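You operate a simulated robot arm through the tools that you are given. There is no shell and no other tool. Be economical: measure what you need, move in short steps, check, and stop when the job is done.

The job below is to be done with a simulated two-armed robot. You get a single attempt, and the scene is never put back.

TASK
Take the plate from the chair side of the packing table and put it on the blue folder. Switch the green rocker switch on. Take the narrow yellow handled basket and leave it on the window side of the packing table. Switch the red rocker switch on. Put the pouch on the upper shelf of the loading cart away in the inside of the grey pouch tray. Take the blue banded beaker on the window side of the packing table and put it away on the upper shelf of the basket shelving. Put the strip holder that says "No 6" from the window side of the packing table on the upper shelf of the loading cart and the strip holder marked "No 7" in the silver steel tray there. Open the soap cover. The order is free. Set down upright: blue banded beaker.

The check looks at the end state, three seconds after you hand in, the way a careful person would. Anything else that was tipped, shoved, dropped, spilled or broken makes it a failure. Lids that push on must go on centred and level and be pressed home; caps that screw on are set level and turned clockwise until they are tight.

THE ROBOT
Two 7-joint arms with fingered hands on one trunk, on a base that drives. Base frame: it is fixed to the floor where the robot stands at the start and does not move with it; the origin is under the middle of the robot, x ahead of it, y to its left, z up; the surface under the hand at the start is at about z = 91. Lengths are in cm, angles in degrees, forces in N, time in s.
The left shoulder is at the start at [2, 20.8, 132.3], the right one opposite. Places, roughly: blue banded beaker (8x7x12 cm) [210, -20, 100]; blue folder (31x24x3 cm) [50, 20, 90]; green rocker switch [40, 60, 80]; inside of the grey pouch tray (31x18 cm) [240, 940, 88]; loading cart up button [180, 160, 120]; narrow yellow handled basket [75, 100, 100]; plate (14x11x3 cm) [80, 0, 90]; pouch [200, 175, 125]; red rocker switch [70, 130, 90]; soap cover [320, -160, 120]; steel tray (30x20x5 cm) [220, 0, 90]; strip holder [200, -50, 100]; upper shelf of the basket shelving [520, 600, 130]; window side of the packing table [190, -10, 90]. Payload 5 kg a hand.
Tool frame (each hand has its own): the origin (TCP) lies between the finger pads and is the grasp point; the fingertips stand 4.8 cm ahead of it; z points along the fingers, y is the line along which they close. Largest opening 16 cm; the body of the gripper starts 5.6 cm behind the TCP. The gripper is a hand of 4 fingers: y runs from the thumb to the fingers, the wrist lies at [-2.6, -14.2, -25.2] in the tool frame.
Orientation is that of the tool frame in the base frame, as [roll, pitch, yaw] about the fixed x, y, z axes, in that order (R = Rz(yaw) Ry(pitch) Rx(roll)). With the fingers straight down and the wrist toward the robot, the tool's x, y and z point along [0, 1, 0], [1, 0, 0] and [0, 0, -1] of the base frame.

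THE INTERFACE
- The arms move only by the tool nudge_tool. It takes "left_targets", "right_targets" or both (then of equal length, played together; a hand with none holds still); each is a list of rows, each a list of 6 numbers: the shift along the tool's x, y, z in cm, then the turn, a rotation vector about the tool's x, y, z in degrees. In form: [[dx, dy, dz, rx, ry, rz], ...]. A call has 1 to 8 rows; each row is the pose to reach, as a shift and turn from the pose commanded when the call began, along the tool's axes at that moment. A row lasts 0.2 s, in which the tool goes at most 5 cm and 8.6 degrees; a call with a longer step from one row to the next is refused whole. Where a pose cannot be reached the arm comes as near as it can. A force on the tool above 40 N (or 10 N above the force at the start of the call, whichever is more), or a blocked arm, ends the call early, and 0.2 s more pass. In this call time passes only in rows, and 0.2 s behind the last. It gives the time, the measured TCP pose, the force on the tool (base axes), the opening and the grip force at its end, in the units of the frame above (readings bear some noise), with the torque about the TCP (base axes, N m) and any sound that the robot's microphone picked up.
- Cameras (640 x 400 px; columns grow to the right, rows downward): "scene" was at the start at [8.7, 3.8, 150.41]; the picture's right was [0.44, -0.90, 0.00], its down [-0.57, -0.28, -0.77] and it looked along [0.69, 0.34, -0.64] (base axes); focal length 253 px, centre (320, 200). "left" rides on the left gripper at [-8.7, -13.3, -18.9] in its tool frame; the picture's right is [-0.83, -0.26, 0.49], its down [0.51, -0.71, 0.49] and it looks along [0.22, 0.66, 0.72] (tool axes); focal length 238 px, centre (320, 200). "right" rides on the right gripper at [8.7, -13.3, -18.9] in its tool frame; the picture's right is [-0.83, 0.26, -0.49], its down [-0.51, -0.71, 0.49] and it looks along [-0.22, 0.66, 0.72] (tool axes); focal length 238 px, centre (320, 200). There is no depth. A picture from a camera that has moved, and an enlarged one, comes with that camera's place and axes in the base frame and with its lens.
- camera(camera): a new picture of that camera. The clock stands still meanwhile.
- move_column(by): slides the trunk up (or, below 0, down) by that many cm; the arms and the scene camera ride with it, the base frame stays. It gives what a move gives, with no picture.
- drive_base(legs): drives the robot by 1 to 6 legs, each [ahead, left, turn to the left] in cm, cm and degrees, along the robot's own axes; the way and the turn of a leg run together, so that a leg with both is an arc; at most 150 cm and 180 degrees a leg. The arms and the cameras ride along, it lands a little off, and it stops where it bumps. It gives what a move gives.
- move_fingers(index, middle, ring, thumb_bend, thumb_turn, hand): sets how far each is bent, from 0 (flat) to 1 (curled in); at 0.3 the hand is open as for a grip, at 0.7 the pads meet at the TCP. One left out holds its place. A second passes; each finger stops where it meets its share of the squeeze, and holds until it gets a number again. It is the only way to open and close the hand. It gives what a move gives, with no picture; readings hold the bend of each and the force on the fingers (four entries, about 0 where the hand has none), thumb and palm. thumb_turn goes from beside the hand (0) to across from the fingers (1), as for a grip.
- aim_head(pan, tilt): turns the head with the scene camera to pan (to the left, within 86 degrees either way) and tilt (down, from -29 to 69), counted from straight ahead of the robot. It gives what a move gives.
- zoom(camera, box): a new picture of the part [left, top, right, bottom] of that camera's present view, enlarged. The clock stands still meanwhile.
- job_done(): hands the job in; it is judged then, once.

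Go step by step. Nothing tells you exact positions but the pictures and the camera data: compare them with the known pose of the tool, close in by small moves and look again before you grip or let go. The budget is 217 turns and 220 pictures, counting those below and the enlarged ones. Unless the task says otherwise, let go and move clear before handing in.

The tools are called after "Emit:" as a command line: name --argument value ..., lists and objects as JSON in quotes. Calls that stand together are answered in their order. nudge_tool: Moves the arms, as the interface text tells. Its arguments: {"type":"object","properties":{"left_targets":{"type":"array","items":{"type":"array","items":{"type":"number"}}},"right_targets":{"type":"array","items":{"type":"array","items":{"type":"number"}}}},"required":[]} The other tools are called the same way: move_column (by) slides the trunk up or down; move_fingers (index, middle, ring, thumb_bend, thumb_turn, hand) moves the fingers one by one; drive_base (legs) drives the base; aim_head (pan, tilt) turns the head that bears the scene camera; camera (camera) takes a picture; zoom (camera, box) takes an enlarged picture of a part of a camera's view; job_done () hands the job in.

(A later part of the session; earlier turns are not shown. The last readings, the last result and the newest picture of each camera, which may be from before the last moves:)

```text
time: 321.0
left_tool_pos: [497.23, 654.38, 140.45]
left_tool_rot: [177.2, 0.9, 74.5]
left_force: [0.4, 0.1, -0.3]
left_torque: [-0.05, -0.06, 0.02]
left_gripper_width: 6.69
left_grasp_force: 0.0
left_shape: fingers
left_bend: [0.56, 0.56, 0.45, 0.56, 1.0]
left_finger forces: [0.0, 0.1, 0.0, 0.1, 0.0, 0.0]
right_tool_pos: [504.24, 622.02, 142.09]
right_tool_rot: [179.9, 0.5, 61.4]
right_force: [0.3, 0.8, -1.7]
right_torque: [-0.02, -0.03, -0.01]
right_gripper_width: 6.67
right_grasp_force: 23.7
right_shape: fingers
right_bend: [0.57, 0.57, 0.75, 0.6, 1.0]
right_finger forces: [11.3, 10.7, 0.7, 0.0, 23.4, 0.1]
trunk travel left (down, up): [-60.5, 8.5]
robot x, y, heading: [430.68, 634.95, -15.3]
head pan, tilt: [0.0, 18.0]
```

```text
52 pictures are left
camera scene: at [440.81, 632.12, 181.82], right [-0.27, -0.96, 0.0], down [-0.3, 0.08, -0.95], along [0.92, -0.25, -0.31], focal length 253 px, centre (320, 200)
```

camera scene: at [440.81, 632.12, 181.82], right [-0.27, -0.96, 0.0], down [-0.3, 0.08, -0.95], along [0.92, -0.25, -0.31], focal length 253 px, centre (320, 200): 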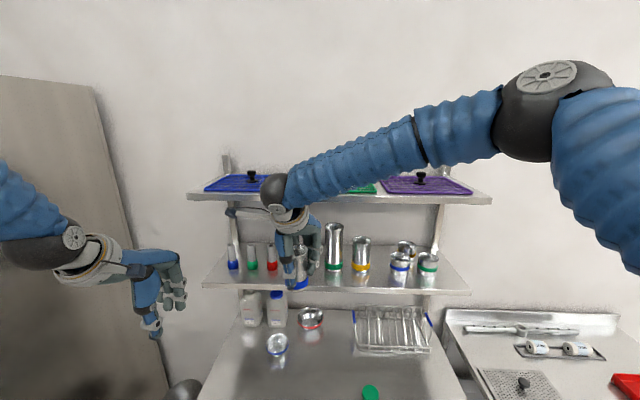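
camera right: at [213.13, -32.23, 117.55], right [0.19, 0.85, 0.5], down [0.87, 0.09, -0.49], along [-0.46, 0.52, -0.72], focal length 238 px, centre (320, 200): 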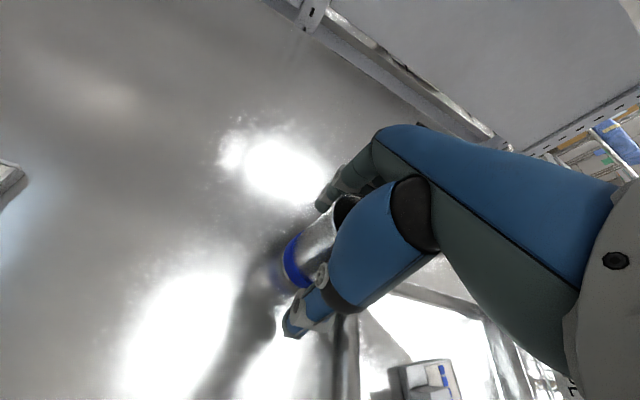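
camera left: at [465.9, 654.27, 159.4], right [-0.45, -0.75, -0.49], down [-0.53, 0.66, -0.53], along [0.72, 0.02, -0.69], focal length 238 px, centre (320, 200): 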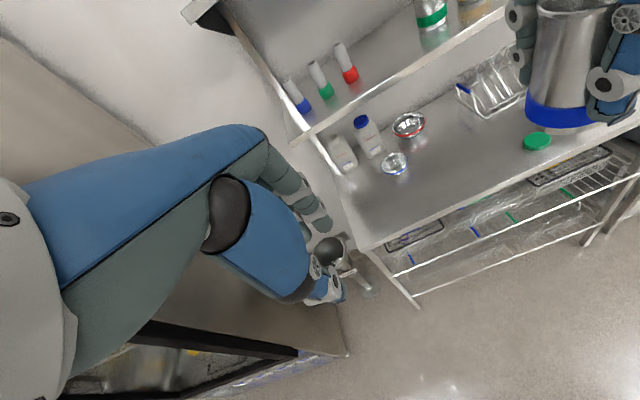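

I advance the beaker over the shelf and take a close look before lowering.

Emit:
nudge_tool --right_targets '[[0, 3.5, 0, 0, 0, 0], [0, 7, 0, 0, 0, 0], [0, 11.2, 0, 0, 0, 0], [0, 11.2, 3, 0, 0, 0]]'

Emit:
zoom --camera "scene" --box '[190, 160, 490, 320]'

Emit:
camera --camera "right"

```text
time: 322.0
left_tool_pos: [497.39, 654.33, 140.43]
left_tool_rot: [177.1, 0.9, 74.5]
left_force: [1.1, -0.6, 0.8]
left_torque: [0.02, 0.04, -0.01]
left_gripper_width: 6.72
left_grasp_force: 0.0
left_shape: fingers
left_bend: [0.56, 0.56, 0.45, 0.56, 1.0]
left_finger forces: [0.0, 0.2, 0.1, 0.1, 0.0, 0.1]
right_tool_pos: [514.31, 616.51, 139.2]
right_tool_rot: [180.0, 0.6, 61.4]
right_force: [0.2, -0.7, 0.5]
right_torque: [-0.01, 0.08, -0.01]
right_gripper_width: 6.69
right_grasp_force: 23.9
right_shape: fingers
right_bend: [0.56, 0.57, 0.75, 0.6, 1.0]
right_finger forces: [11.6, 11.1, 0.6, 0.0, 23.9, 0.1]
trunk travel left (down, up): [-60.5, 8.5]
robot x, y, heading: [430.94, 635.17, -15.1]
head pan, tilt: [0.0, 18.0]
```

```text
2.13 times, centred on (340, 240) of scene
camera zoom: at [440.98, 632.07, 181.8], right [-0.27, -0.96, 0.0], down [-0.3, 0.08, -0.95], along [0.92, -0.25, -0.31], focal length 540 px, centre (277, 115)
```

zoom: 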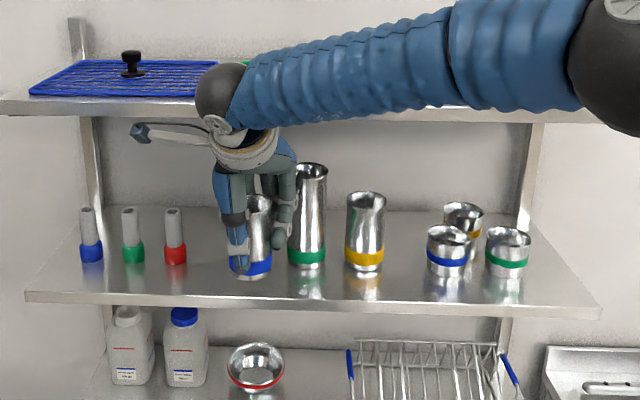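

```text
50 pictures are left
camera right: at [506.78, 630.73, 157.77], right [-0.17, -0.85, 0.5], down [-0.87, -0.11, -0.49], along [0.47, -0.51, -0.72], focal length 238 px, centre (320, 200)
```

right: 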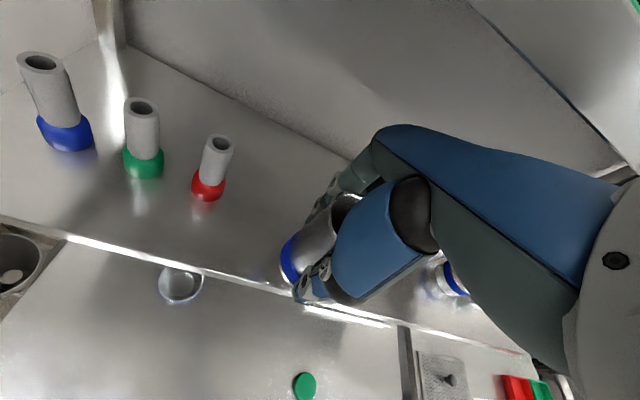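

The beaker is over the shelf. I shift 2.5 cm left for finger clearance from the tall green beaker, then lower gently to contact.

Emit:
nudge_tool --right_targets '[[2.5, 0.3, 0, 0, 0, 0], [2.5, 0.3, 1.5, 0, 0, 0], [2.5, 0.3, 2.4, 0, 0, 0], [2.5, 0.3, 3.0, 0, 0, 0], [2.5, 0.3, 3.5, 0, 0, 0]]'

Emit:
zoom --camera "scene" --box '[240, 190, 400, 310]'

```text
time: 323.2
left_tool_pos: [497.24, 654.33, 140.51]
left_tool_rot: [177.0, 0.8, 74.5]
left_force: [0.2, 0.5, -0.3]
left_torque: [0.06, -0.05, -0.01]
left_gripper_width: 6.69
left_grasp_force: 0.0
left_shape: fingers
left_bend: [0.56, 0.56, 0.45, 0.56, 1.0]
left_finger forces: [0.0, 0.0, 0.1, 0.1, 0.0, 0.1]
right_tool_pos: [515.67, 618.6, 135.91]
right_tool_rot: [179.7, 0.4, 61.5]
right_force: [2.1, 2.2, 13.3]
right_torque: [-0.09, -0.45, 0.08]
right_gripper_width: 6.69
right_grasp_force: 25.1
right_shape: fingers
right_bend: [0.56, 0.57, 0.75, 0.6, 1.0]
right_finger forces: [13.2, 11.4, 0.3, 0.0, 24.6, 0.0]
trunk travel left (down, up): [-60.5, 8.5]
robot x, y, heading: [430.71, 634.97, -15.2]
head pan, tilt: [0.0, 18.0]
```

```text
3.33 times, centred on (320, 250) of scene
camera zoom: at [440.76, 632.08, 181.83], right [-0.27, -0.96, 0.0], down [-0.3, 0.08, -0.95], along [0.92, -0.25, -0.31], focal length 844 px, centre (320, 33)
```

zoom: 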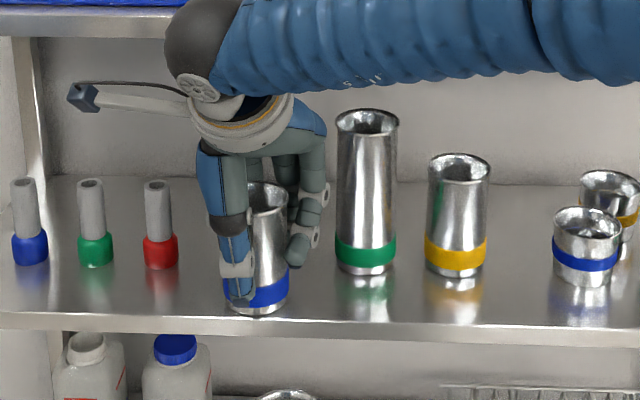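

The beaker stands on the shelf. I open the fingers and lift straight up.

Emit:
nudge_tool --right_targets '[[0, 0, -0.2, 0, 0, 0]]'

Emit:
move_fingers --hand "right" --index 0.47 --middle 0.47 --ring 0.5 --thumb_bend 0.47

Emit:
nudge_tool --right_targets '[[0, 0, -2, 0, 0, 0], [0, 0, -5, 0, 0, 0], [0, 0, -8, 0, 0, 0], [0, -2, -11, 0, 0, 0], [0, -6, -13, 0, 0, 0], [0, -10.5, -13, 0, 0, 0], [0, -15, -13, 0, 0, 0]]'

Emit:
zoom --camera "scene" --box '[200, 160, 440, 310]'

```text
time: 323.6
left_tool_pos: [497.19, 654.39, 140.59]
left_tool_rot: [177.1, 0.9, 74.4]
left_force: [-0.4, 0.2, -0.2]
left_torque: [0.02, 0.01, -0.03]
left_gripper_width: 6.7
left_grasp_force: 0.1
left_shape: fingers
left_bend: [0.56, 0.56, 0.45, 0.56, 1.0]
left_finger forces: [0.0, 0.0, 0.0, 0.0, 0.0, 0.0]
right_tool_pos: [515.67, 618.57, 135.81]
right_tool_rot: [179.8, 0.6, 61.3]
right_force: [3.2, 1.5, 12.6]
right_torque: [-0.14, -0.47, 0.11]
right_gripper_width: 6.68
right_grasp_force: 24.9
right_shape: fingers
right_bend: [0.56, 0.57, 0.75, 0.6, 1.0]
right_finger forces: [13.3, 11.7, 0.3, 0.0, 24.5, 0.1]
trunk travel left (down, up): [-60.5, 8.5]
robot x, y, heading: [430.71, 634.93, -15.4]
head pan, tilt: [0.0, 18.0]
```

```text
time: 324.6
left_tool_pos: [497.41, 654.36, 140.49]
left_tool_rot: [177.1, 0.8, 74.4]
left_force: [0.2, -0.3, 0.0]
left_torque: [0.0, 0.0, -0.01]
left_gripper_width: 6.71
left_grasp_force: 0.0
left_shape: fingers
left_bend: [0.56, 0.56, 0.45, 0.56, 1.0]
left_finger forces: [0.0, 0.1, 0.1, 0.0, 0.0, 0.1]
right_tool_pos: [515.62, 618.51, 135.75]
right_tool_rot: [179.8, 0.7, 61.4]
right_force: [0.1, -0.8, -0.2]
right_torque: [0.02, 0.01, -0.03]
right_gripper_width: 10.23
right_grasp_force: 0.1
right_shape: fingers
right_bend: [0.47, 0.47, 0.5, 0.47, 1.0]
right_finger forces: [0.1, 0.1, 0.0, 0.1, 0.0, 0.1]
trunk travel left (down, up): [-60.5, 8.5]
robot x, y, heading: [430.48, 634.59, -15.4]
head pan, tilt: [0.0, 18.0]
```

```text
time: 325.6
left_tool_pos: [497.29, 654.23, 140.5]
left_tool_rot: [177.1, 0.9, 74.4]
left_force: [0.1, -0.2, -0.3]
left_torque: [-0.03, -0.01, -0.01]
left_gripper_width: 6.7
left_grasp_force: 0.0
left_shape: fingers
left_bend: [0.56, 0.56, 0.45, 0.56, 1.0]
left_finger forces: [0.0, 0.1, 0.0, 0.1, 0.0, 0.0]
right_tool_pos: [514.4, 619.36, 144.05]
right_tool_rot: [-179.3, 1.2, 61.5]
right_force: [-0.9, -0.2, -4.8]
right_torque: [0.0, -0.24, -0.02]
right_gripper_width: 10.33
right_grasp_force: 2.2
right_shape: fingers
right_bend: [0.47, 0.47, 0.5, 0.47, 1.0]
right_finger forces: [0.2, 0.0, 0.0, 0.1, 0.1, 4.3]
trunk travel left (down, up): [-60.5, 8.5]
robot x, y, heading: [430.66, 634.96, -15.2]
head pan, tilt: [0.0, 18.0]
stopped in row 4 (right hand): the force on the tool passed its limit at 52 N (the readings are from after the stop); the commanded pose is now the measured one
```

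```text
2.67 times, centred on (320, 235) of scene
camera zoom: at [440.92, 632.13, 181.81], right [-0.27, -0.96, 0.0], down [-0.3, 0.08, -0.95], along [0.92, -0.25, -0.31], focal length 675 px, centre (320, 107)
```

zoom: 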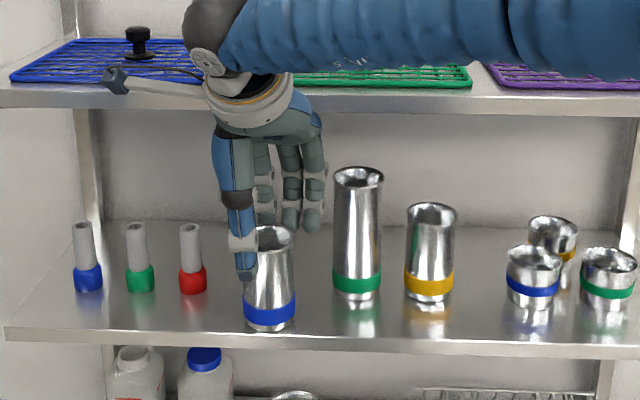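

The hand's knuckles touched the top shelf's edge while the fingertips are just at the beaker's rim. I tilt the hand slightly and ease it back and up in small steps.

Emit:
nudge_tool --right_targets '[[0, -0.4, 0.6, -3, 0, 0], [0, -0.8, 0.6, -6, 0, 0], [0, -1.0, 0.3, -9, 0, 0], [0, -1.1, -0.3, -12, 0, 0], [0, -1.2, -1, -14, 0, 0]]'

Emit:
zoom --camera "scene" --box '[240, 180, 400, 300]'

```text
time: 326.8
left_tool_pos: [497.26, 654.36, 140.48]
left_tool_rot: [177.1, 0.9, 74.5]
left_force: [0.3, -0.2, 0.9]
left_torque: [-0.03, -0.04, 0.01]
left_gripper_width: 6.73
left_grasp_force: 0.0
left_shape: fingers
left_bend: [0.56, 0.56, 0.45, 0.56, 1.0]
left_finger forces: [0.0, 0.0, 0.1, 0.0, 0.0, 0.0]
right_tool_pos: [513.43, 619.81, 145.25]
right_tool_rot: [166.6, 1.2, 61.6]
right_force: [0.4, -0.3, 0.5]
right_torque: [0.0, -0.05, 0.01]
right_gripper_width: 10.34
right_grasp_force: 0.0
right_shape: fingers
right_bend: [0.47, 0.47, 0.5, 0.47, 1.0]
right_finger forces: [0.0, 0.1, 0.0, 0.1, 0.1, 0.0]
trunk travel left (down, up): [-60.5, 8.5]
robot x, y, heading: [430.83, 634.49, -15.5]
head pan, tilt: [0.0, 18.0]
```

```text
3.33 times, centred on (320, 240) of scene
camera zoom: at [440.87, 632.14, 181.81], right [-0.27, -0.96, 0.0], down [-0.3, 0.08, -0.95], along [0.92, -0.25, -0.31], focal length 844 px, centre (320, 67)
```

zoom: 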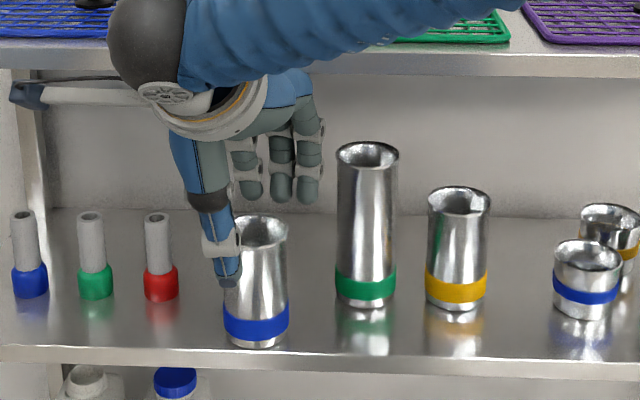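

Free now; fingertips are above the rim. I withdraw backwards with a slight rise.

Emit:
nudge_tool --right_targets '[[0, -1.3, -0.8, 0, 0, 0], [0, -3.7, -1.5, 0, 0, 0], [0, -7.5, -2.6, 0, 0, 0], [0, -11.5, -3.6, 2, 0, 0], [0, -15.5, -4.6, 6, 0, 0], [0, -19, -5.6, 10, 0, 0]]'

Emit:
zoom --camera "scene" --box '[200, 160, 440, 310]'

```text
time: 328.2
left_tool_pos: [497.45, 654.36, 140.46]
left_tool_rot: [177.1, 0.9, 74.5]
left_force: [0.0, -0.6, 0.2]
left_torque: [0.0, -0.06, 0.02]
left_gripper_width: 6.7
left_grasp_force: 0.2
left_shape: fingers
left_bend: [0.56, 0.56, 0.45, 0.56, 1.0]
left_finger forces: [0.1, 0.0, 0.1, 0.0, 0.0, 0.0]
right_tool_pos: [495.82, 629.33, 146.28]
right_tool_rot: [176.7, 1.1, 61.4]
right_force: [-1.1, 0.1, 0.2]
right_torque: [-0.05, -0.01, -0.02]
right_gripper_width: 10.3
right_grasp_force: 0.1
right_shape: fingers
right_bend: [0.47, 0.47, 0.5, 0.47, 1.0]
right_finger forces: [0.0, 0.0, 0.1, 0.0, 0.0, 0.0]
trunk travel left (down, up): [-60.5, 8.5]
robot x, y, heading: [430.96, 634.76, -15.5]
head pan, tilt: [0.0, 18.0]
```

```text
2.67 times, centred on (320, 235) of scene
camera zoom: at [440.82, 632.13, 181.81], right [-0.27, -0.96, 0.0], down [-0.3, 0.08, -0.95], along [0.92, -0.25, -0.31], focal length 675 px, centre (320, 107)
```

zoom: 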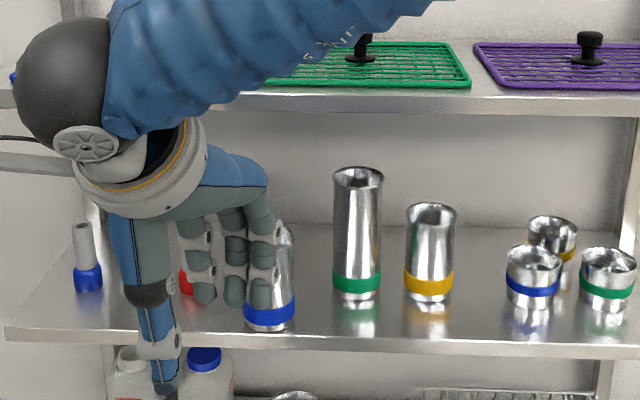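

The beaker stands upright on the shelf. I back away and return to the cart for the pouch.

Emit:
drive_base --legs '[[-45, 0, 0], [0, 0, -101], [130, 0, 0], [130, 0, 0], [125, 0, 0], [0, 0, 12]]'

Emit:
aim_head --pan 0 --tilt 35

Emit:
camera --camera "scene"

```text
time: 354.0
left_tool_pos: [241.28, 234.83, 140.46]
left_tool_rot: [177.1, 0.9, -13.9]
left_force: [0.4, 0.1, -0.7]
left_torque: [-0.01, 0.0, 0.01]
left_gripper_width: 6.73
left_grasp_force: 0.2
left_shape: fingers
left_bend: [0.56, 0.56, 0.45, 0.56, 1.0]
left_finger forces: [0.0, 0.0, 0.1, 0.0, 0.1, 0.0]
right_tool_pos: [216.38, 235.33, 146.2]
right_tool_rot: [176.7, 1.0, -26.9]
right_force: [-0.2, 0.2, -0.7]
right_torque: [0.01, 0.0, 0.01]
right_gripper_width: 10.32
right_grasp_force: 0.1
right_shape: fingers
right_bend: [0.47, 0.47, 0.5, 0.47, 1.0]
right_finger forces: [0.1, 0.0, 0.0, 0.0, 0.1, 0.0]
trunk travel left (down, up): [-60.5, 8.5]
robot x, y, heading: [219.71, 300.99, -103.8]
head pan, tilt: [0.0, 18.0]
```

```text
time: 354.8
left_tool_pos: [241.45, 234.89, 140.37]
left_tool_rot: [177.1, 1.0, -13.8]
left_force: [0.7, 0.0, 0.1]
left_torque: [-0.02, 0.03, -0.03]
left_gripper_width: 6.7
left_grasp_force: 0.1
left_shape: fingers
left_bend: [0.56, 0.56, 0.45, 0.56, 1.0]
left_finger forces: [0.0, 0.0, 0.1, 0.1, 0.0, 0.0]
right_tool_pos: [216.31, 235.41, 146.37]
right_tool_rot: [176.6, 1.1, -26.9]
right_force: [0.1, 0.2, -1.2]
right_torque: [-0.01, 0.0, -0.02]
right_gripper_width: 10.29
right_grasp_force: 0.2
right_shape: fingers
right_bend: [0.47, 0.47, 0.5, 0.47, 1.0]
right_finger forces: [0.0, 0.0, 0.0, 0.1, 0.0, 0.0]
trunk travel left (down, up): [-60.5, 8.5]
robot x, y, heading: [219.81, 300.65, -103.6]
head pan, tilt: [0.0, 35.0]
```

```text
45 pictures are left
camera scene: at [217.65, 291.12, 179.1], right [-0.97, 0.24, 0.0], down [0.14, 0.56, -0.82], along [-0.2, -0.8, -0.57], focal length 253 px, centre (320, 200)
```

scene: 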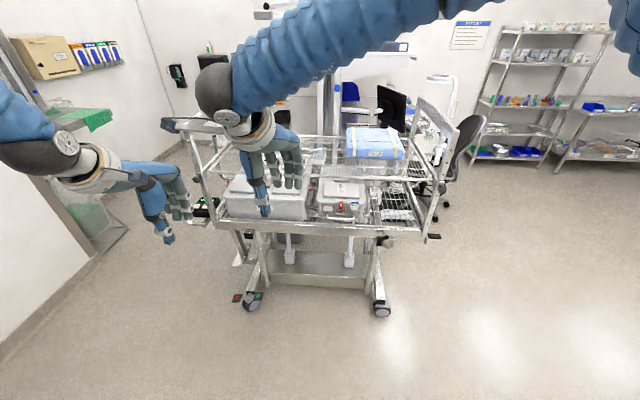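

I line up with the pouch and look down on it.

Emit:
drive_base --legs '[[0, -38, 0], [60, 0, 0]]'

Emit:
aim_head --pan 0 --tilt 45

Emit:
camera --camera "scene"

```text
time: 360.2
left_tool_pos: [190.81, 185.39, 140.49]
left_tool_rot: [177.1, 0.9, -13.6]
left_force: [-0.1, 1.0, 0.0]
left_torque: [-0.03, -0.03, 0.03]
left_gripper_width: 6.71
left_grasp_force: 0.0
left_shape: fingers
left_bend: [0.56, 0.56, 0.45, 0.56, 1.0]
left_finger forces: [0.0, 0.1, 0.0, 0.0, 0.0, 0.0]
right_tool_pos: [165.87, 186.13, 146.23]
right_tool_rot: [176.6, 1.1, -26.7]
right_force: [-0.3, 0.6, 0.2]
right_torque: [-0.01, 0.02, -0.03]
right_gripper_width: 10.32
right_grasp_force: 0.1
right_shape: fingers
right_bend: [0.47, 0.47, 0.5, 0.47, 1.0]
right_finger forces: [0.0, 0.0, 0.1, 0.0, 0.0, 0.0]
trunk travel left (down, up): [-60.5, 8.5]
robot x, y, heading: [169.28, 251.32, -103.5]
head pan, tilt: [0.0, 35.0]
```

```text
time: 360.9
left_tool_pos: [190.7, 185.22, 140.34]
left_tool_rot: [177.1, 1.0, -13.6]
left_force: [0.0, -0.9, 0.1]
left_torque: [0.05, -0.02, 0.0]
left_gripper_width: 6.7
left_grasp_force: 0.1
left_shape: fingers
left_bend: [0.56, 0.56, 0.45, 0.56, 1.0]
left_finger forces: [0.1, 0.0, 0.0, 0.0, 0.0, 0.1]
right_tool_pos: [165.8, 185.75, 146.22]
right_tool_rot: [176.7, 1.1, -26.6]
right_force: [0.3, -0.2, 0.5]
right_torque: [0.02, -0.02, 0.04]
right_gripper_width: 10.33
right_grasp_force: 0.1
right_shape: fingers
right_bend: [0.47, 0.47, 0.5, 0.47, 1.0]
right_finger forces: [0.1, 0.0, 0.0, 0.1, 0.0, 0.0]
trunk travel left (down, up): [-60.5, 8.5]
robot x, y, heading: [169.04, 250.92, -103.8]
head pan, tilt: [0.0, 45.0]
```

```text
44 pictures are left
camera scene: at [166.87, 242.06, 177.61], right [-0.97, 0.23, 0.0], down [0.17, 0.69, -0.71], along [-0.17, -0.69, -0.71], focal length 253 px, centre (320, 200)
```

scene: 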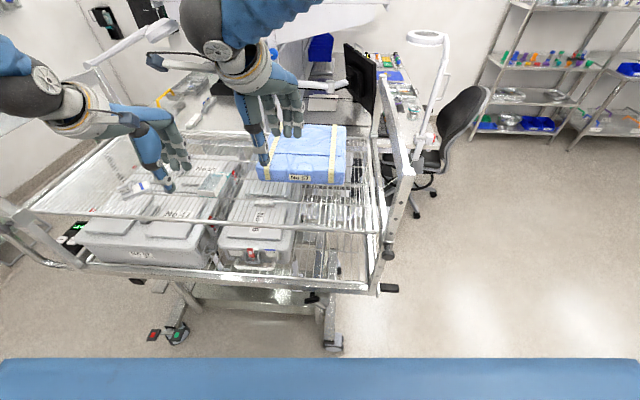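

The small white-and-teal packet near [188, 170] fits the listed pouch place better than the big blue pack. I zoom in on it.

Emit:
zoom --camera "scene" --box '[160, 140, 280, 220]'

Emit:
camera --camera "left"

```text
5.00 times, centred on (220, 180) of scene
camera zoom: at [166.87, 242.06, 177.61], right [-0.97, 0.23, 0.0], down [0.17, 0.69, -0.71], along [-0.17, -0.69, -0.71], focal length 1266 px, centre (820, 300)
```

zoom: 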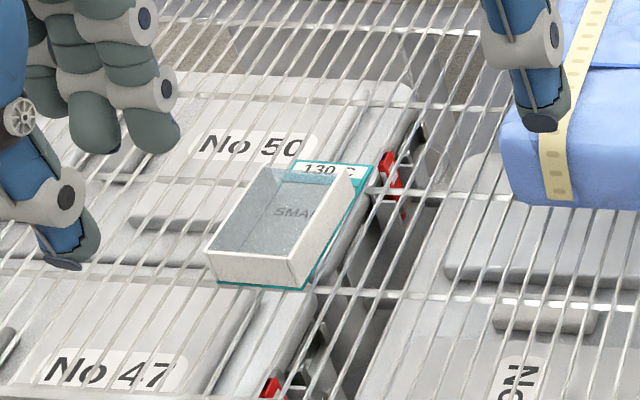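

```text
42 pictures are left
camera left: at [185.87, 200.95, 158.76], right [-0.76, 0.43, -0.49], down [0.64, 0.55, -0.53], along [0.04, -0.72, -0.69], focal length 238 px, centre (320, 200)
```

left: 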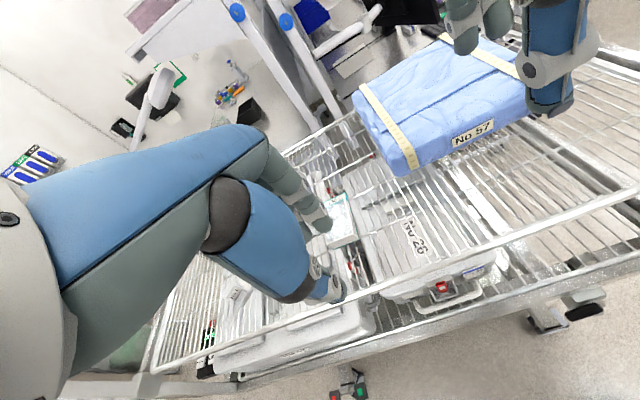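

This is the sterile pouch ("SMALL"), about 6 × 13.6 cm, long axis pointing away from me. I rotate the left hand ~85° so it closes across the 6 cm width, moving above it.

Emit:
nudge_tool --left_targets '[[0, 2.2, 0, 0, 0, -8.5], [0, 4.4, 0, 0, 0, -17], [0, 6.6, 0, 0, 0, -25.5], [0, 8.8, 0, 0, 0, -34], [0, 11, 0, 0, 0, -42.5], [0, 13.2, 0, 0, 0, -51], [0, 15.4, 0, 0, 0, -59.5], [0, 17.2, 0, 0, 0, -68]]'

Emit:
nudge_tool --left_targets '[[0, 0, 0, 0, 0, -8.5], [0, 0, 0, 0, 0, -17]]'

Emit:
move_fingers --hand "left" --index 0.45 --middle 0.45 --ring 0.45 --thumb_bend 0.45

Emit:
camera --camera "scene"

Emit:
camera --camera "left"

```text
time: 362.8
left_tool_pos: [186.61, 168.5, 141.35]
left_tool_rot: [179.7, 2.8, 54.5]
left_force: [-0.1, -0.5, 0.3]
left_torque: [0.06, -0.07, 0.02]
left_gripper_width: 6.69
left_grasp_force: 0.1
left_shape: fingers
left_bend: [0.56, 0.56, 0.45, 0.56, 1.0]
left_finger forces: [0.0, 0.0, 0.1, 0.0, 0.0, 0.0]
right_tool_pos: [165.66, 185.75, 146.2]
right_tool_rot: [176.8, 1.0, -26.6]
right_force: [-1.0, -0.6, -0.2]
right_torque: [0.06, -0.05, 0.02]
right_gripper_width: 10.31
right_grasp_force: 0.0
right_shape: fingers
right_bend: [0.47, 0.47, 0.5, 0.47, 1.0]
right_finger forces: [0.0, 0.0, 0.0, 0.1, 0.0, 0.1]
trunk travel left (down, up): [-60.5, 8.5]
robot x, y, heading: [169.34, 251.26, -103.7]
head pan, tilt: [0.0, 45.0]
```

```text
time: 363.4
left_tool_pos: [186.53, 168.42, 141.21]
left_tool_rot: [-179.4, 2.9, 71.5]
left_force: [-0.7, -0.8, -0.4]
left_torque: [0.04, -0.05, 0.04]
left_gripper_width: 6.71
left_grasp_force: 0.1
left_shape: fingers
left_bend: [0.56, 0.56, 0.45, 0.56, 1.0]
left_finger forces: [0.0, 0.0, 0.1, 0.0, 0.0, 0.1]
right_tool_pos: [165.68, 185.65, 146.18]
right_tool_rot: [176.8, 1.1, -26.6]
right_force: [-0.4, -0.6, -0.5]
right_torque: [0.08, -0.07, 0.02]
right_gripper_width: 10.3
right_grasp_force: 0.1
right_shape: fingers
right_bend: [0.47, 0.47, 0.5, 0.47, 1.0]
right_finger forces: [0.0, 0.0, 0.1, 0.1, 0.0, 0.1]
trunk travel left (down, up): [-60.5, 8.5]
robot x, y, heading: [168.95, 250.92, -103.5]
head pan, tilt: [0.0, 45.0]
```

```text
time: 364.4
left_tool_pos: [186.7, 168.59, 141.33]
left_tool_rot: [-179.3, 3.0, 71.4]
left_force: [0.4, 0.0, 0.7]
left_torque: [0.04, 0.0, 0.01]
left_gripper_width: 11.03
left_grasp_force: 0.0
left_shape: fingers
left_bend: [0.45, 0.45, 0.45, 0.45, 0.99]
left_finger forces: [0.1, 0.1, 0.0, 0.0, 0.0, 0.0]
right_tool_pos: [165.68, 185.92, 146.11]
right_tool_rot: [176.7, 1.1, -26.5]
right_force: [0.6, -0.4, 1.0]
right_torque: [0.06, -0.03, -0.04]
right_gripper_width: 10.32
right_grasp_force: 0.0
right_shape: fingers
right_bend: [0.47, 0.47, 0.5, 0.47, 1.0]
right_finger forces: [0.0, 0.0, 0.0, 0.0, 0.1, 0.1]
trunk travel left (down, up): [-60.5, 8.5]
robot x, y, heading: [168.86, 250.81, -103.7]
head pan, tilt: [0.0, 45.0]
```

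```text
41 pictures are left
camera scene: at [166.85, 242.11, 177.61], right [-0.97, 0.23, 0.0], down [0.17, 0.69, -0.71], along [-0.17, -0.69, -0.71], focal length 253 px, centre (320, 200)
```

scene: 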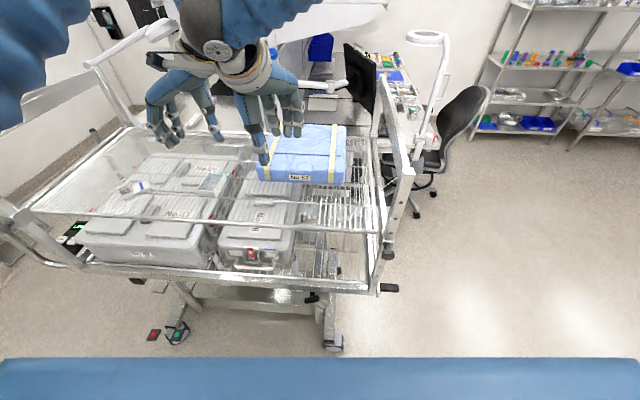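

```text
40 pictures are left
camera left: at [171.83, 165.4, 160.83], right [-0.52, -0.73, -0.44], down [-0.52, 0.68, -0.51], along [0.67, -0.04, -0.74], focal length 238 px, centre (320, 200)
```

left: 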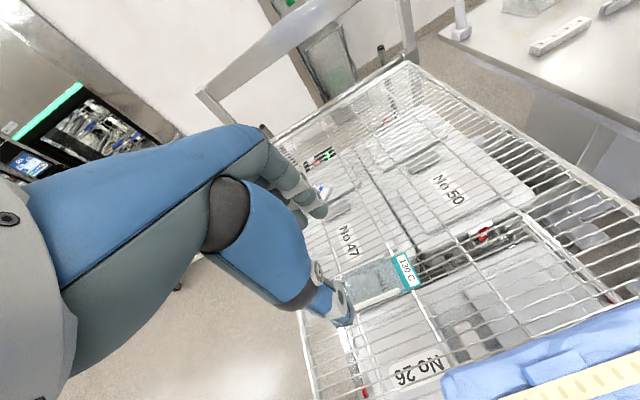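

The pouch centre is about [187, 167.8]. I back the right hand away and lower the left hand over the pouch.

Emit:
nudge_tool --left_targets '[[-1, 0, 4, 0, 0, 0], [-0.9, 0, 8, 0, 0, 0], [-0.8, 0, 12, 0, 0, 0], [-0.6, 0, 15, 0, 0, 0]]' --right_targets '[[-2, -2, -1, 0, 0, 0], [-4, -4, -1, 0, 0, 0], [-6, -6, -1, 0, 0, 0], [-8, -8, -1, 0, 0, 0]]'

Emit:
camera --camera "left"

Emit:
zoom --camera "scene" --box '[140, 110, 300, 220]'

```text
time: 365.6
left_tool_pos: [186.73, 166.92, 127.19]
left_tool_rot: [-179.1, 3.7, 72.0]
left_force: [1.0, 0.6, -0.4]
left_torque: [-0.02, 0.02, 0.02]
left_gripper_width: 11.08
left_grasp_force: 0.1
left_shape: fingers
left_bend: [0.45, 0.45, 0.45, 0.45, 0.99]
left_finger forces: [0.1, 0.1, 0.0, 0.1, 0.0, 0.0]
right_tool_pos: [159.94, 196.41, 145.23]
right_tool_rot: [177.1, 2.8, -28.4]
right_force: [0.5, 0.2, 0.3]
right_torque: [-0.01, 0.02, 0.01]
right_gripper_width: 10.31
right_grasp_force: 0.1
right_shape: fingers
right_bend: [0.47, 0.47, 0.5, 0.47, 1.0]
right_finger forces: [0.0, 0.1, 0.0, 0.0, 0.0, 0.0]
trunk travel left (down, up): [-60.5, 8.5]
robot x, y, heading: [168.88, 250.93, -103.3]
head pan, tilt: [0.0, 45.0]
stopped in row 4 (right hand): the arm was blocked; the commanded pose is now the measured one
```

```text
39 pictures are left
camera left: at [172.0, 163.86, 146.86], right [-0.52, -0.74, -0.43], down [-0.53, 0.67, -0.51], along [0.67, -0.04, -0.74], focal length 238 px, centre (320, 200)
```

left: 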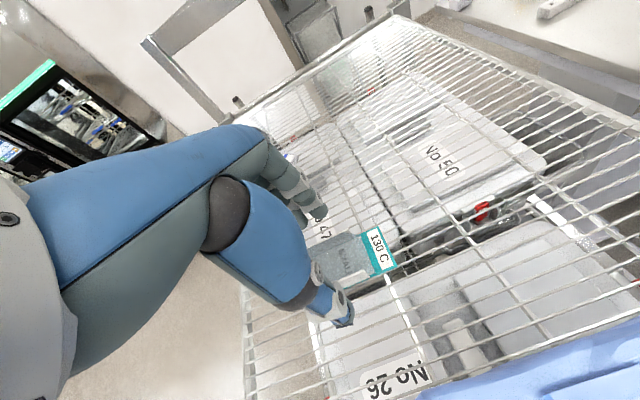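

```text
3.64 times, centred on (220, 165) of scene
camera zoom: at [166.92, 242.14, 177.62], right [-0.97, 0.23, 0.0], down [0.17, 0.69, -0.71], along [-0.17, -0.69, -0.71], focal length 921 px, centre (684, 327)
```

zoom: 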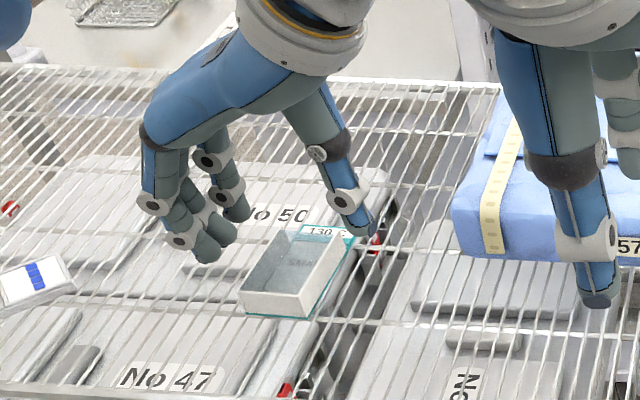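

Well aligned. I lower the last 4 cm and close on the pouch gently.

Emit:
nudge_tool --left_targets '[[0.2, 0, 2, 0, 0, 0], [0.3, 0, 3.5, 0, 0, 0], [0.3, 0, 4.5, 0, 0, 0]]'

Emit:
move_fingers --hand "left" --index 0.7 --middle 0.7 --ring 0.7 --thumb_bend 0.7

Emit:
zoom --camera "scene" --box '[140, 110, 300, 220]'

```text
time: 366.4
left_tool_pos: [186.75, 166.55, 123.77]
left_tool_rot: [-179.1, 4.6, 72.3]
left_force: [-0.2, -0.3, 0.4]
left_torque: [0.03, -0.03, 0.0]
left_gripper_width: 11.09
left_grasp_force: 0.0
left_shape: fingers
left_bend: [0.45, 0.45, 0.45, 0.45, 0.99]
left_finger forces: [0.1, 0.1, 0.1, 0.0, 0.0, 0.0]
right_tool_pos: [158.56, 196.93, 143.58]
right_tool_rot: [177.9, 4.4, -28.9]
right_force: [0.0, -0.3, 0.2]
right_torque: [0.02, -0.04, 0.0]
right_gripper_width: 10.28
right_grasp_force: 0.0
right_shape: fingers
right_bend: [0.47, 0.47, 0.5, 0.47, 1.0]
right_finger forces: [0.1, 0.0, 0.0, 0.0, 0.0, 0.0]
trunk travel left (down, up): [-60.5, 8.5]
robot x, y, heading: [169.18, 251.12, -103.4]
head pan, tilt: [0.0, 45.0]
```

```text
time: 367.4
left_tool_pos: [186.88, 166.47, 123.72]
left_tool_rot: [-179.1, 4.4, 72.3]
left_force: [-0.1, -0.7, 1.7]
left_torque: [0.0, 0.06, 0.01]
left_gripper_width: 6.79
left_grasp_force: 31.3
left_shape: fingers
left_bend: [0.59, 0.63, 0.65, 0.55, 0.99]
left_finger forces: [11.4, 10.8, 8.8, 0.1, 31.0, 0.0]
right_tool_pos: [158.57, 197.1, 143.65]
right_tool_rot: [177.9, 4.4, -29.0]
right_force: [0.0, 0.0, 0.2]
right_torque: [0.01, -0.02, -0.01]
right_gripper_width: 10.3
right_grasp_force: 0.1
right_shape: fingers
right_bend: [0.47, 0.47, 0.5, 0.47, 1.0]
right_finger forces: [0.1, 0.0, 0.0, 0.1, 0.0, 0.0]
trunk travel left (down, up): [-60.5, 8.5]
robot x, y, heading: [169.35, 251.14, -103.6]
head pan, tilt: [0.0, 45.0]
```

```text
3.64 times, centred on (220, 165) of scene
camera zoom: at [166.85, 242.15, 177.61], right [-0.97, 0.23, 0.0], down [0.17, 0.69, -0.71], along [-0.17, -0.69, -0.71], focal length 921 px, centre (684, 327)
```

zoom: 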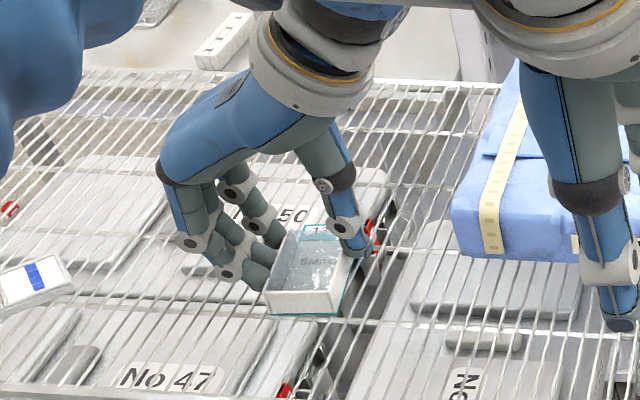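

Gripped with all fingers. I lift and check.

Emit:
nudge_tool --left_targets '[[0, 0, -2, 0, 0, 0], [0, 0, -5, 0, 0, 0], [0, 0, -9, 0, 0, 0], [0, 0, -13, 0, 0, 0], [0, 0, -17, 0, 0, 0]]'

Emit:
camera --camera "scene"

```text
time: 368.6
left_tool_pos: [187.14, 168.18, 139.76]
left_tool_rot: [-179.1, 3.6, 72.0]
left_force: [-0.1, 0.5, -2.4]
left_torque: [-0.16, -0.05, -0.01]
left_gripper_width: 6.8
left_grasp_force: 30.8
left_shape: fingers
left_bend: [0.59, 0.63, 0.65, 0.55, 0.99]
left_finger forces: [11.2, 10.8, 8.8, 0.0, 30.9, 0.1]
right_tool_pos: [160.02, 196.58, 145.42]
right_tool_rot: [177.1, 2.7, -28.4]
right_force: [-0.4, 1.0, -0.1]
right_torque: [-0.07, -0.01, 0.01]
right_gripper_width: 10.3
right_grasp_force: 0.0
right_shape: fingers
right_bend: [0.47, 0.47, 0.5, 0.47, 1.0]
right_finger forces: [0.0, 0.0, 0.0, 0.0, 0.0, 0.0]
trunk travel left (down, up): [-60.5, 8.5]
robot x, y, heading: [168.9, 251.1, -103.7]
head pan, tilt: [0.0, 45.0]
```

```text
36 pictures are left
camera scene: at [166.88, 242.31, 177.62], right [-0.97, 0.23, 0.0], down [0.17, 0.69, -0.71], along [-0.17, -0.69, -0.71], focal length 253 px, centre (320, 200)
```

scene: 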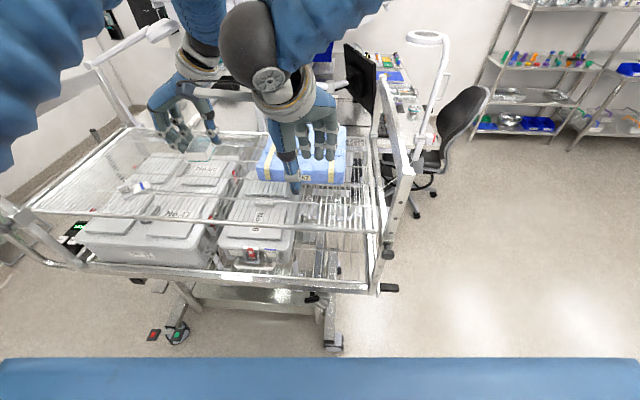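

The pouch is held. I back off, turn, and drive toward the far pouch-tray bench.

Emit:
drive_base --legs '[[-45, 0, 0], [0, 0, 94], [0, 0, 94], [140, 0, 0], [140, 0, 0], [130, 0, 0]]'

Emit:
aim_head --pan 0 --tilt 15

Emit:
camera --camera "scene"

```text
time: 398.5
left_tool_pos: [182.43, 781.38, 139.72]
left_tool_rot: [-179.2, 3.8, -100.0]
left_force: [-0.5, 0.1, 0.3]
left_torque: [-0.03, 0.03, -0.01]
left_gripper_width: 6.79
left_grasp_force: 30.4
left_shape: fingers
left_bend: [0.59, 0.63, 0.65, 0.55, 0.99]
left_finger forces: [10.7, 10.3, 8.7, 0.1, 29.6, 0.0]
right_tool_pos: [213.46, 757.2, 145.33]
right_tool_rot: [177.1, 2.8, 159.6]
right_force: [-0.9, 0.3, 0.3]
right_torque: [0.0, 0.0, 0.01]
right_gripper_width: 10.34
right_grasp_force: 0.1
right_shape: fingers
right_bend: [0.47, 0.47, 0.5, 0.47, 1.0]
right_finger forces: [0.0, 0.1, 0.0, 0.1, 0.0, 0.0]
trunk travel left (down, up): [-60.5, 8.5]
robot x, y, heading: [211.93, 701.79, 84.5]
head pan, tilt: [0.0, 45.0]
```

```text
time: 399.4
left_tool_pos: [182.4, 781.57, 139.67]
left_tool_rot: [-179.2, 3.7, -99.9]
left_force: [0.3, 0.1, 0.3]
left_torque: [0.0, 0.03, 0.02]
left_gripper_width: 6.8
left_grasp_force: 29.2
left_shape: fingers
left_bend: [0.59, 0.63, 0.65, 0.55, 0.99]
left_finger forces: [10.6, 10.4, 8.6, 0.0, 29.6, 0.0]
right_tool_pos: [213.47, 757.19, 145.22]
right_tool_rot: [177.1, 2.9, 159.7]
right_force: [-1.1, -0.2, -0.2]
right_torque: [0.04, -0.01, 0.02]
right_gripper_width: 10.3
right_grasp_force: 0.1
right_shape: fingers
right_bend: [0.47, 0.47, 0.5, 0.47, 1.0]
right_finger forces: [0.0, 0.0, 0.0, 0.0, 0.0, 0.1]
trunk travel left (down, up): [-60.5, 8.5]
robot x, y, heading: [212.27, 701.87, 84.4]
head pan, tilt: [0.0, 15.0]
```

```text
35 pictures are left
camera scene: at [213.14, 712.18, 182.29], right [1.0, -0.09, 0.0], down [-0.02, -0.26, -0.97], along [0.09, 0.96, -0.26], focal length 253 px, centre (320, 200)
```

scene: 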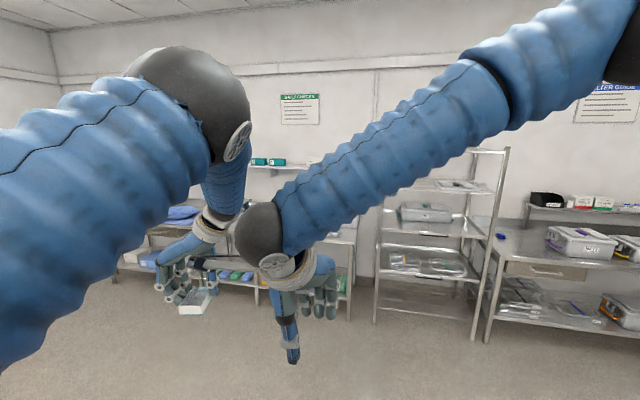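

The target bench is hidden behind my right arm. I move the right hand aside and drive closer.

Emit:
nudge_tool --right_targets '[[-4.5, 0, 1, 0, 0, 0], [-9, 0, 2, 0, 0, 0], [-13.5, 0, 3, 0, 0, 0], [-18, 0, 4, 0, 0, 0], [-22.5, 0, 5, 0, 0, 0]]'

Emit:
drive_base --legs '[[90, 0, 0]]'

Emit:
aim_head --pan 0 --tilt 30

Emit:
camera --camera "scene"

```text
time: 400.6
left_tool_pos: [182.75, 781.35, 139.91]
left_tool_rot: [-179.3, 3.6, -100.0]
left_force: [0.4, -0.7, 0.9]
left_torque: [0.02, 0.12, 0.02]
left_gripper_width: 6.78
left_grasp_force: 29.6
left_shape: fingers
left_bend: [0.59, 0.63, 0.65, 0.55, 0.99]
left_finger forces: [10.6, 10.2, 8.6, 0.0, 29.6, 0.0]
right_tool_pos: [235.2, 749.44, 141.48]
right_tool_rot: [177.1, 2.6, 159.6]
right_force: [0.8, -0.9, -0.7]
right_torque: [0.07, 0.14, 0.03]
right_gripper_width: 10.31
right_grasp_force: 0.1
right_shape: fingers
right_bend: [0.47, 0.47, 0.5, 0.47, 1.0]
right_finger forces: [0.1, 0.0, 0.0, 0.0, 0.0, 0.0]
trunk travel left (down, up): [-60.5, 8.5]
robot x, y, heading: [212.22, 701.87, 84.5]
head pan, tilt: [0.0, 15.0]
```

```text
time: 405.4
left_tool_pos: [191.28, 871.08, 139.65]
left_tool_rot: [-179.2, 3.7, -100.2]
left_force: [0.0, -0.4, 0.6]
left_torque: [0.03, -0.03, -0.02]
left_gripper_width: 6.77
left_grasp_force: 29.5
left_shape: fingers
left_bend: [0.59, 0.63, 0.65, 0.55, 0.99]
left_finger forces: [10.7, 10.3, 8.6, 0.1, 29.7, 0.0]
right_tool_pos: [243.55, 839.13, 141.6]
right_tool_rot: [177.1, 2.9, 159.4]
right_force: [-0.1, 0.2, 1.1]
right_torque: [0.04, -0.01, 0.01]
right_gripper_width: 10.3
right_grasp_force: 0.0
right_shape: fingers
right_bend: [0.47, 0.47, 0.5, 0.47, 1.0]
right_finger forces: [0.1, 0.0, 0.0, 0.0, 0.0, 0.0]
trunk travel left (down, up): [-60.5, 8.5]
robot x, y, heading: [220.53, 791.27, 84.5]
head pan, tilt: [0.0, 15.0]
```

```text
time: 406.1
left_tool_pos: [191.35, 871.08, 139.75]
left_tool_rot: [-179.1, 3.7, -100.1]
left_force: [0.2, 1.0, 0.0]
left_torque: [-0.03, 0.01, 0.01]
left_gripper_width: 6.79
left_grasp_force: 28.8
left_shape: fingers
left_bend: [0.59, 0.63, 0.65, 0.55, 0.99]
left_finger forces: [10.6, 10.2, 8.6, 0.0, 29.5, 0.0]
right_tool_pos: [243.45, 839.09, 141.5]
right_tool_rot: [177.3, 2.7, 159.4]
right_force: [-0.6, 0.0, 0.7]
right_torque: [-0.01, 0.01, 0.03]
right_gripper_width: 10.33
right_grasp_force: 0.0
right_shape: fingers
right_bend: [0.47, 0.47, 0.5, 0.47, 1.0]
right_finger forces: [0.0, 0.1, 0.0, 0.0, 0.0, 0.1]
trunk travel left (down, up): [-60.5, 8.5]
robot x, y, heading: [220.84, 791.27, 84.2]
head pan, tilt: [0.0, 30.0]
```

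```text
34 pictures are left
camera scene: at [221.75, 801.51, 179.87], right [1.0, -0.1, 0.0], down [-0.05, -0.5, -0.87], along [0.08, 0.86, -0.5], focal length 253 px, centre (320, 200)
```

scene: 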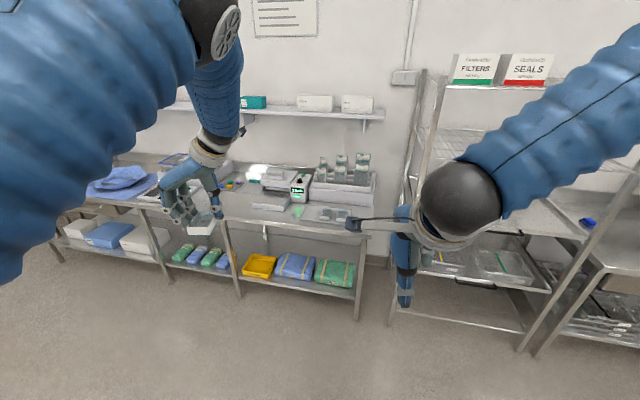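

Emit:
zoom --camera "scene" --box '[220, 140, 400, 240]'

```text
3.56 times, centred on (310, 190) of scene
camera zoom: at [221.75, 801.51, 179.87], right [1.0, -0.1, 0.0], down [-0.05, -0.5, -0.87], along [0.08, 0.86, -0.5], focal length 900 px, centre (356, 236)
```

zoom: 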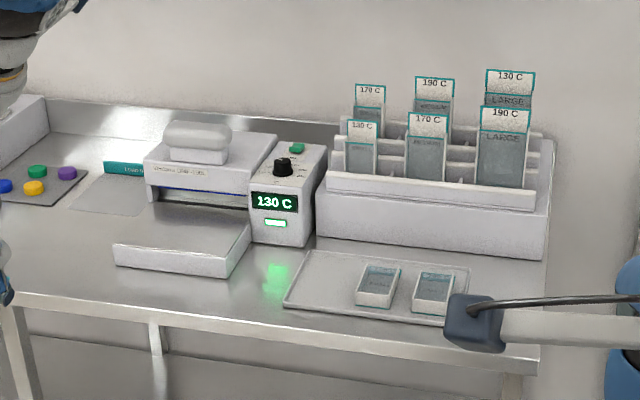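

The flat grey tray holds two small pouches already; there's free space in its left part around [229, 942]. I tuck the right hand in and drive so the pouch hovers over it.

Emit:
nudge_tool --right_targets '[[4, 0, 0, 0, 0, 0], [8, 0, 0, 0, 0, 0], [12, 0, 0, 0, 0, 0], [15, 0, 0, 0, 0, 0]]'

Emit:
drive_base --legs '[[0, -20, 0], [0, 0, -8], [68, 0, 0]]'

Emit:
move_column --by -22

Emit:
aim_head --pan 10 --tilt 42

Emit:
camera --camera "scene"

Emit:
camera --camera "left"

```text
time: 407.1
left_tool_pos: [191.21, 871.27, 139.61]
left_tool_rot: [-179.1, 3.7, -100.1]
left_force: [-0.9, -0.1, 0.1]
left_torque: [-0.03, -0.11, -0.02]
left_gripper_width: 6.78
left_grasp_force: 29.9
left_shape: fingers
left_bend: [0.59, 0.63, 0.65, 0.55, 0.99]
left_finger forces: [10.6, 10.3, 8.5, 0.1, 29.6, 0.1]
right_tool_pos: [229.11, 844.39, 140.76]
right_tool_rot: [177.2, 2.7, 159.5]
right_force: [0.0, 0.1, 0.4]
right_torque: [-0.07, -0.09, -0.05]
right_gripper_width: 10.29
right_grasp_force: 0.1
right_shape: fingers
right_bend: [0.47, 0.47, 0.5, 0.47, 1.0]
right_finger forces: [0.1, 0.1, 0.1, 0.0, 0.1, 0.0]
trunk travel left (down, up): [-60.5, 8.5]
robot x, y, heading: [220.9, 791.48, 84.2]
head pan, tilt: [0.0, 30.0]
```

```text
time: 412.7
left_tool_pos: [238.1, 937.86, 139.86]
left_tool_rot: [-179.2, 3.8, -107.8]
left_force: [0.0, -0.8, -0.2]
left_torque: [-0.02, 0.02, 0.02]
left_gripper_width: 6.79
left_grasp_force: 29.5
left_shape: fingers
left_bend: [0.59, 0.63, 0.65, 0.55, 0.99]
left_finger forces: [10.8, 10.4, 8.7, 0.1, 29.9, 0.0]
right_tool_pos: [272.41, 906.15, 140.82]
right_tool_rot: [177.0, 2.8, 151.8]
right_force: [0.0, -0.3, -0.9]
right_torque: [0.04, 0.02, 0.0]
right_gripper_width: 10.29
right_grasp_force: 0.1
right_shape: fingers
right_bend: [0.47, 0.47, 0.5, 0.47, 1.0]
right_finger forces: [0.0, 0.1, 0.0, 0.1, 0.0, 0.0]
trunk travel left (down, up): [-60.5, 8.5]
robot x, y, heading: [256.55, 855.28, 76.6]
head pan, tilt: [0.0, 30.0]
```

```text
time: 415.0
left_tool_pos: [238.09, 938.02, 117.73]
left_tool_rot: [-179.2, 3.7, -107.9]
left_force: [0.9, -0.5, 0.5]
left_torque: [-0.02, 0.01, -0.03]
left_gripper_width: 6.82
left_grasp_force: 29.8
left_shape: fingers
left_bend: [0.59, 0.63, 0.65, 0.55, 0.99]
left_finger forces: [10.8, 10.4, 8.7, 0.1, 29.9, 0.0]
right_tool_pos: [272.41, 906.14, 118.83]
right_tool_rot: [177.1, 2.8, 151.9]
right_force: [0.0, -0.6, -0.2]
right_torque: [0.02, 0.01, -0.01]
right_gripper_width: 10.32
right_grasp_force: 0.0
right_shape: fingers
right_bend: [0.47, 0.47, 0.5, 0.47, 1.0]
right_finger forces: [0.0, 0.0, 0.0, 0.0, 0.1, 0.0]
trunk travel left (down, up): [-38.5, 30.5]
robot x, y, heading: [256.46, 854.85, 76.9]
head pan, tilt: [0.0, 30.0]
```

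```text
time: 415.7
left_tool_pos: [238.05, 937.85, 117.74]
left_tool_rot: [-179.1, 3.6, -107.9]
left_force: [0.5, 0.0, -0.1]
left_torque: [-0.02, -0.01, 0.0]
left_gripper_width: 6.79
left_grasp_force: 29.8
left_shape: fingers
left_bend: [0.59, 0.63, 0.65, 0.55, 0.99]
left_finger forces: [10.8, 10.3, 8.7, 0.0, 30.0, 0.0]
right_tool_pos: [272.41, 906.34, 118.77]
right_tool_rot: [177.1, 2.8, 151.9]
right_force: [1.1, -0.1, 0.0]
right_torque: [-0.02, 0.01, 0.0]
right_gripper_width: 10.29
right_grasp_force: 0.1
right_shape: fingers
right_bend: [0.47, 0.47, 0.5, 0.47, 1.0]
right_finger forces: [0.1, 0.0, 0.0, 0.0, 0.0, 0.0]
trunk travel left (down, up): [-38.5, 30.5]
robot x, y, heading: [256.45, 854.95, 76.3]
head pan, tilt: [10.0, 42.0]
```

```text
32 pictures are left
camera scene: at [257.28, 864.35, 156.05], right [1.0, -0.06, 0.0], down [-0.04, -0.67, -0.74], along [0.04, 0.74, -0.67], focal length 253 px, centre (320, 200)
```

scene: 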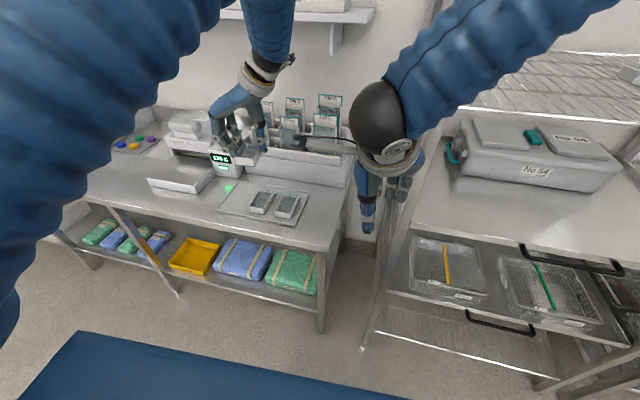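

```text
31 pictures are left
camera left: at [252.77, 940.91, 137.31], right [0.52, 0.74, -0.43], down [0.54, -0.67, -0.51], along [-0.67, 0.04, -0.74], focal length 238 px, centre (320, 200)
```

left: 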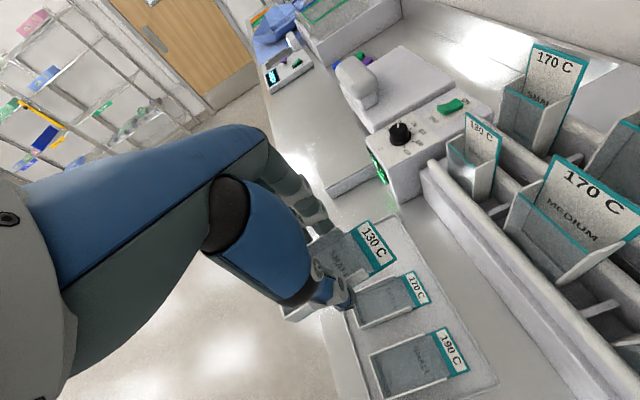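

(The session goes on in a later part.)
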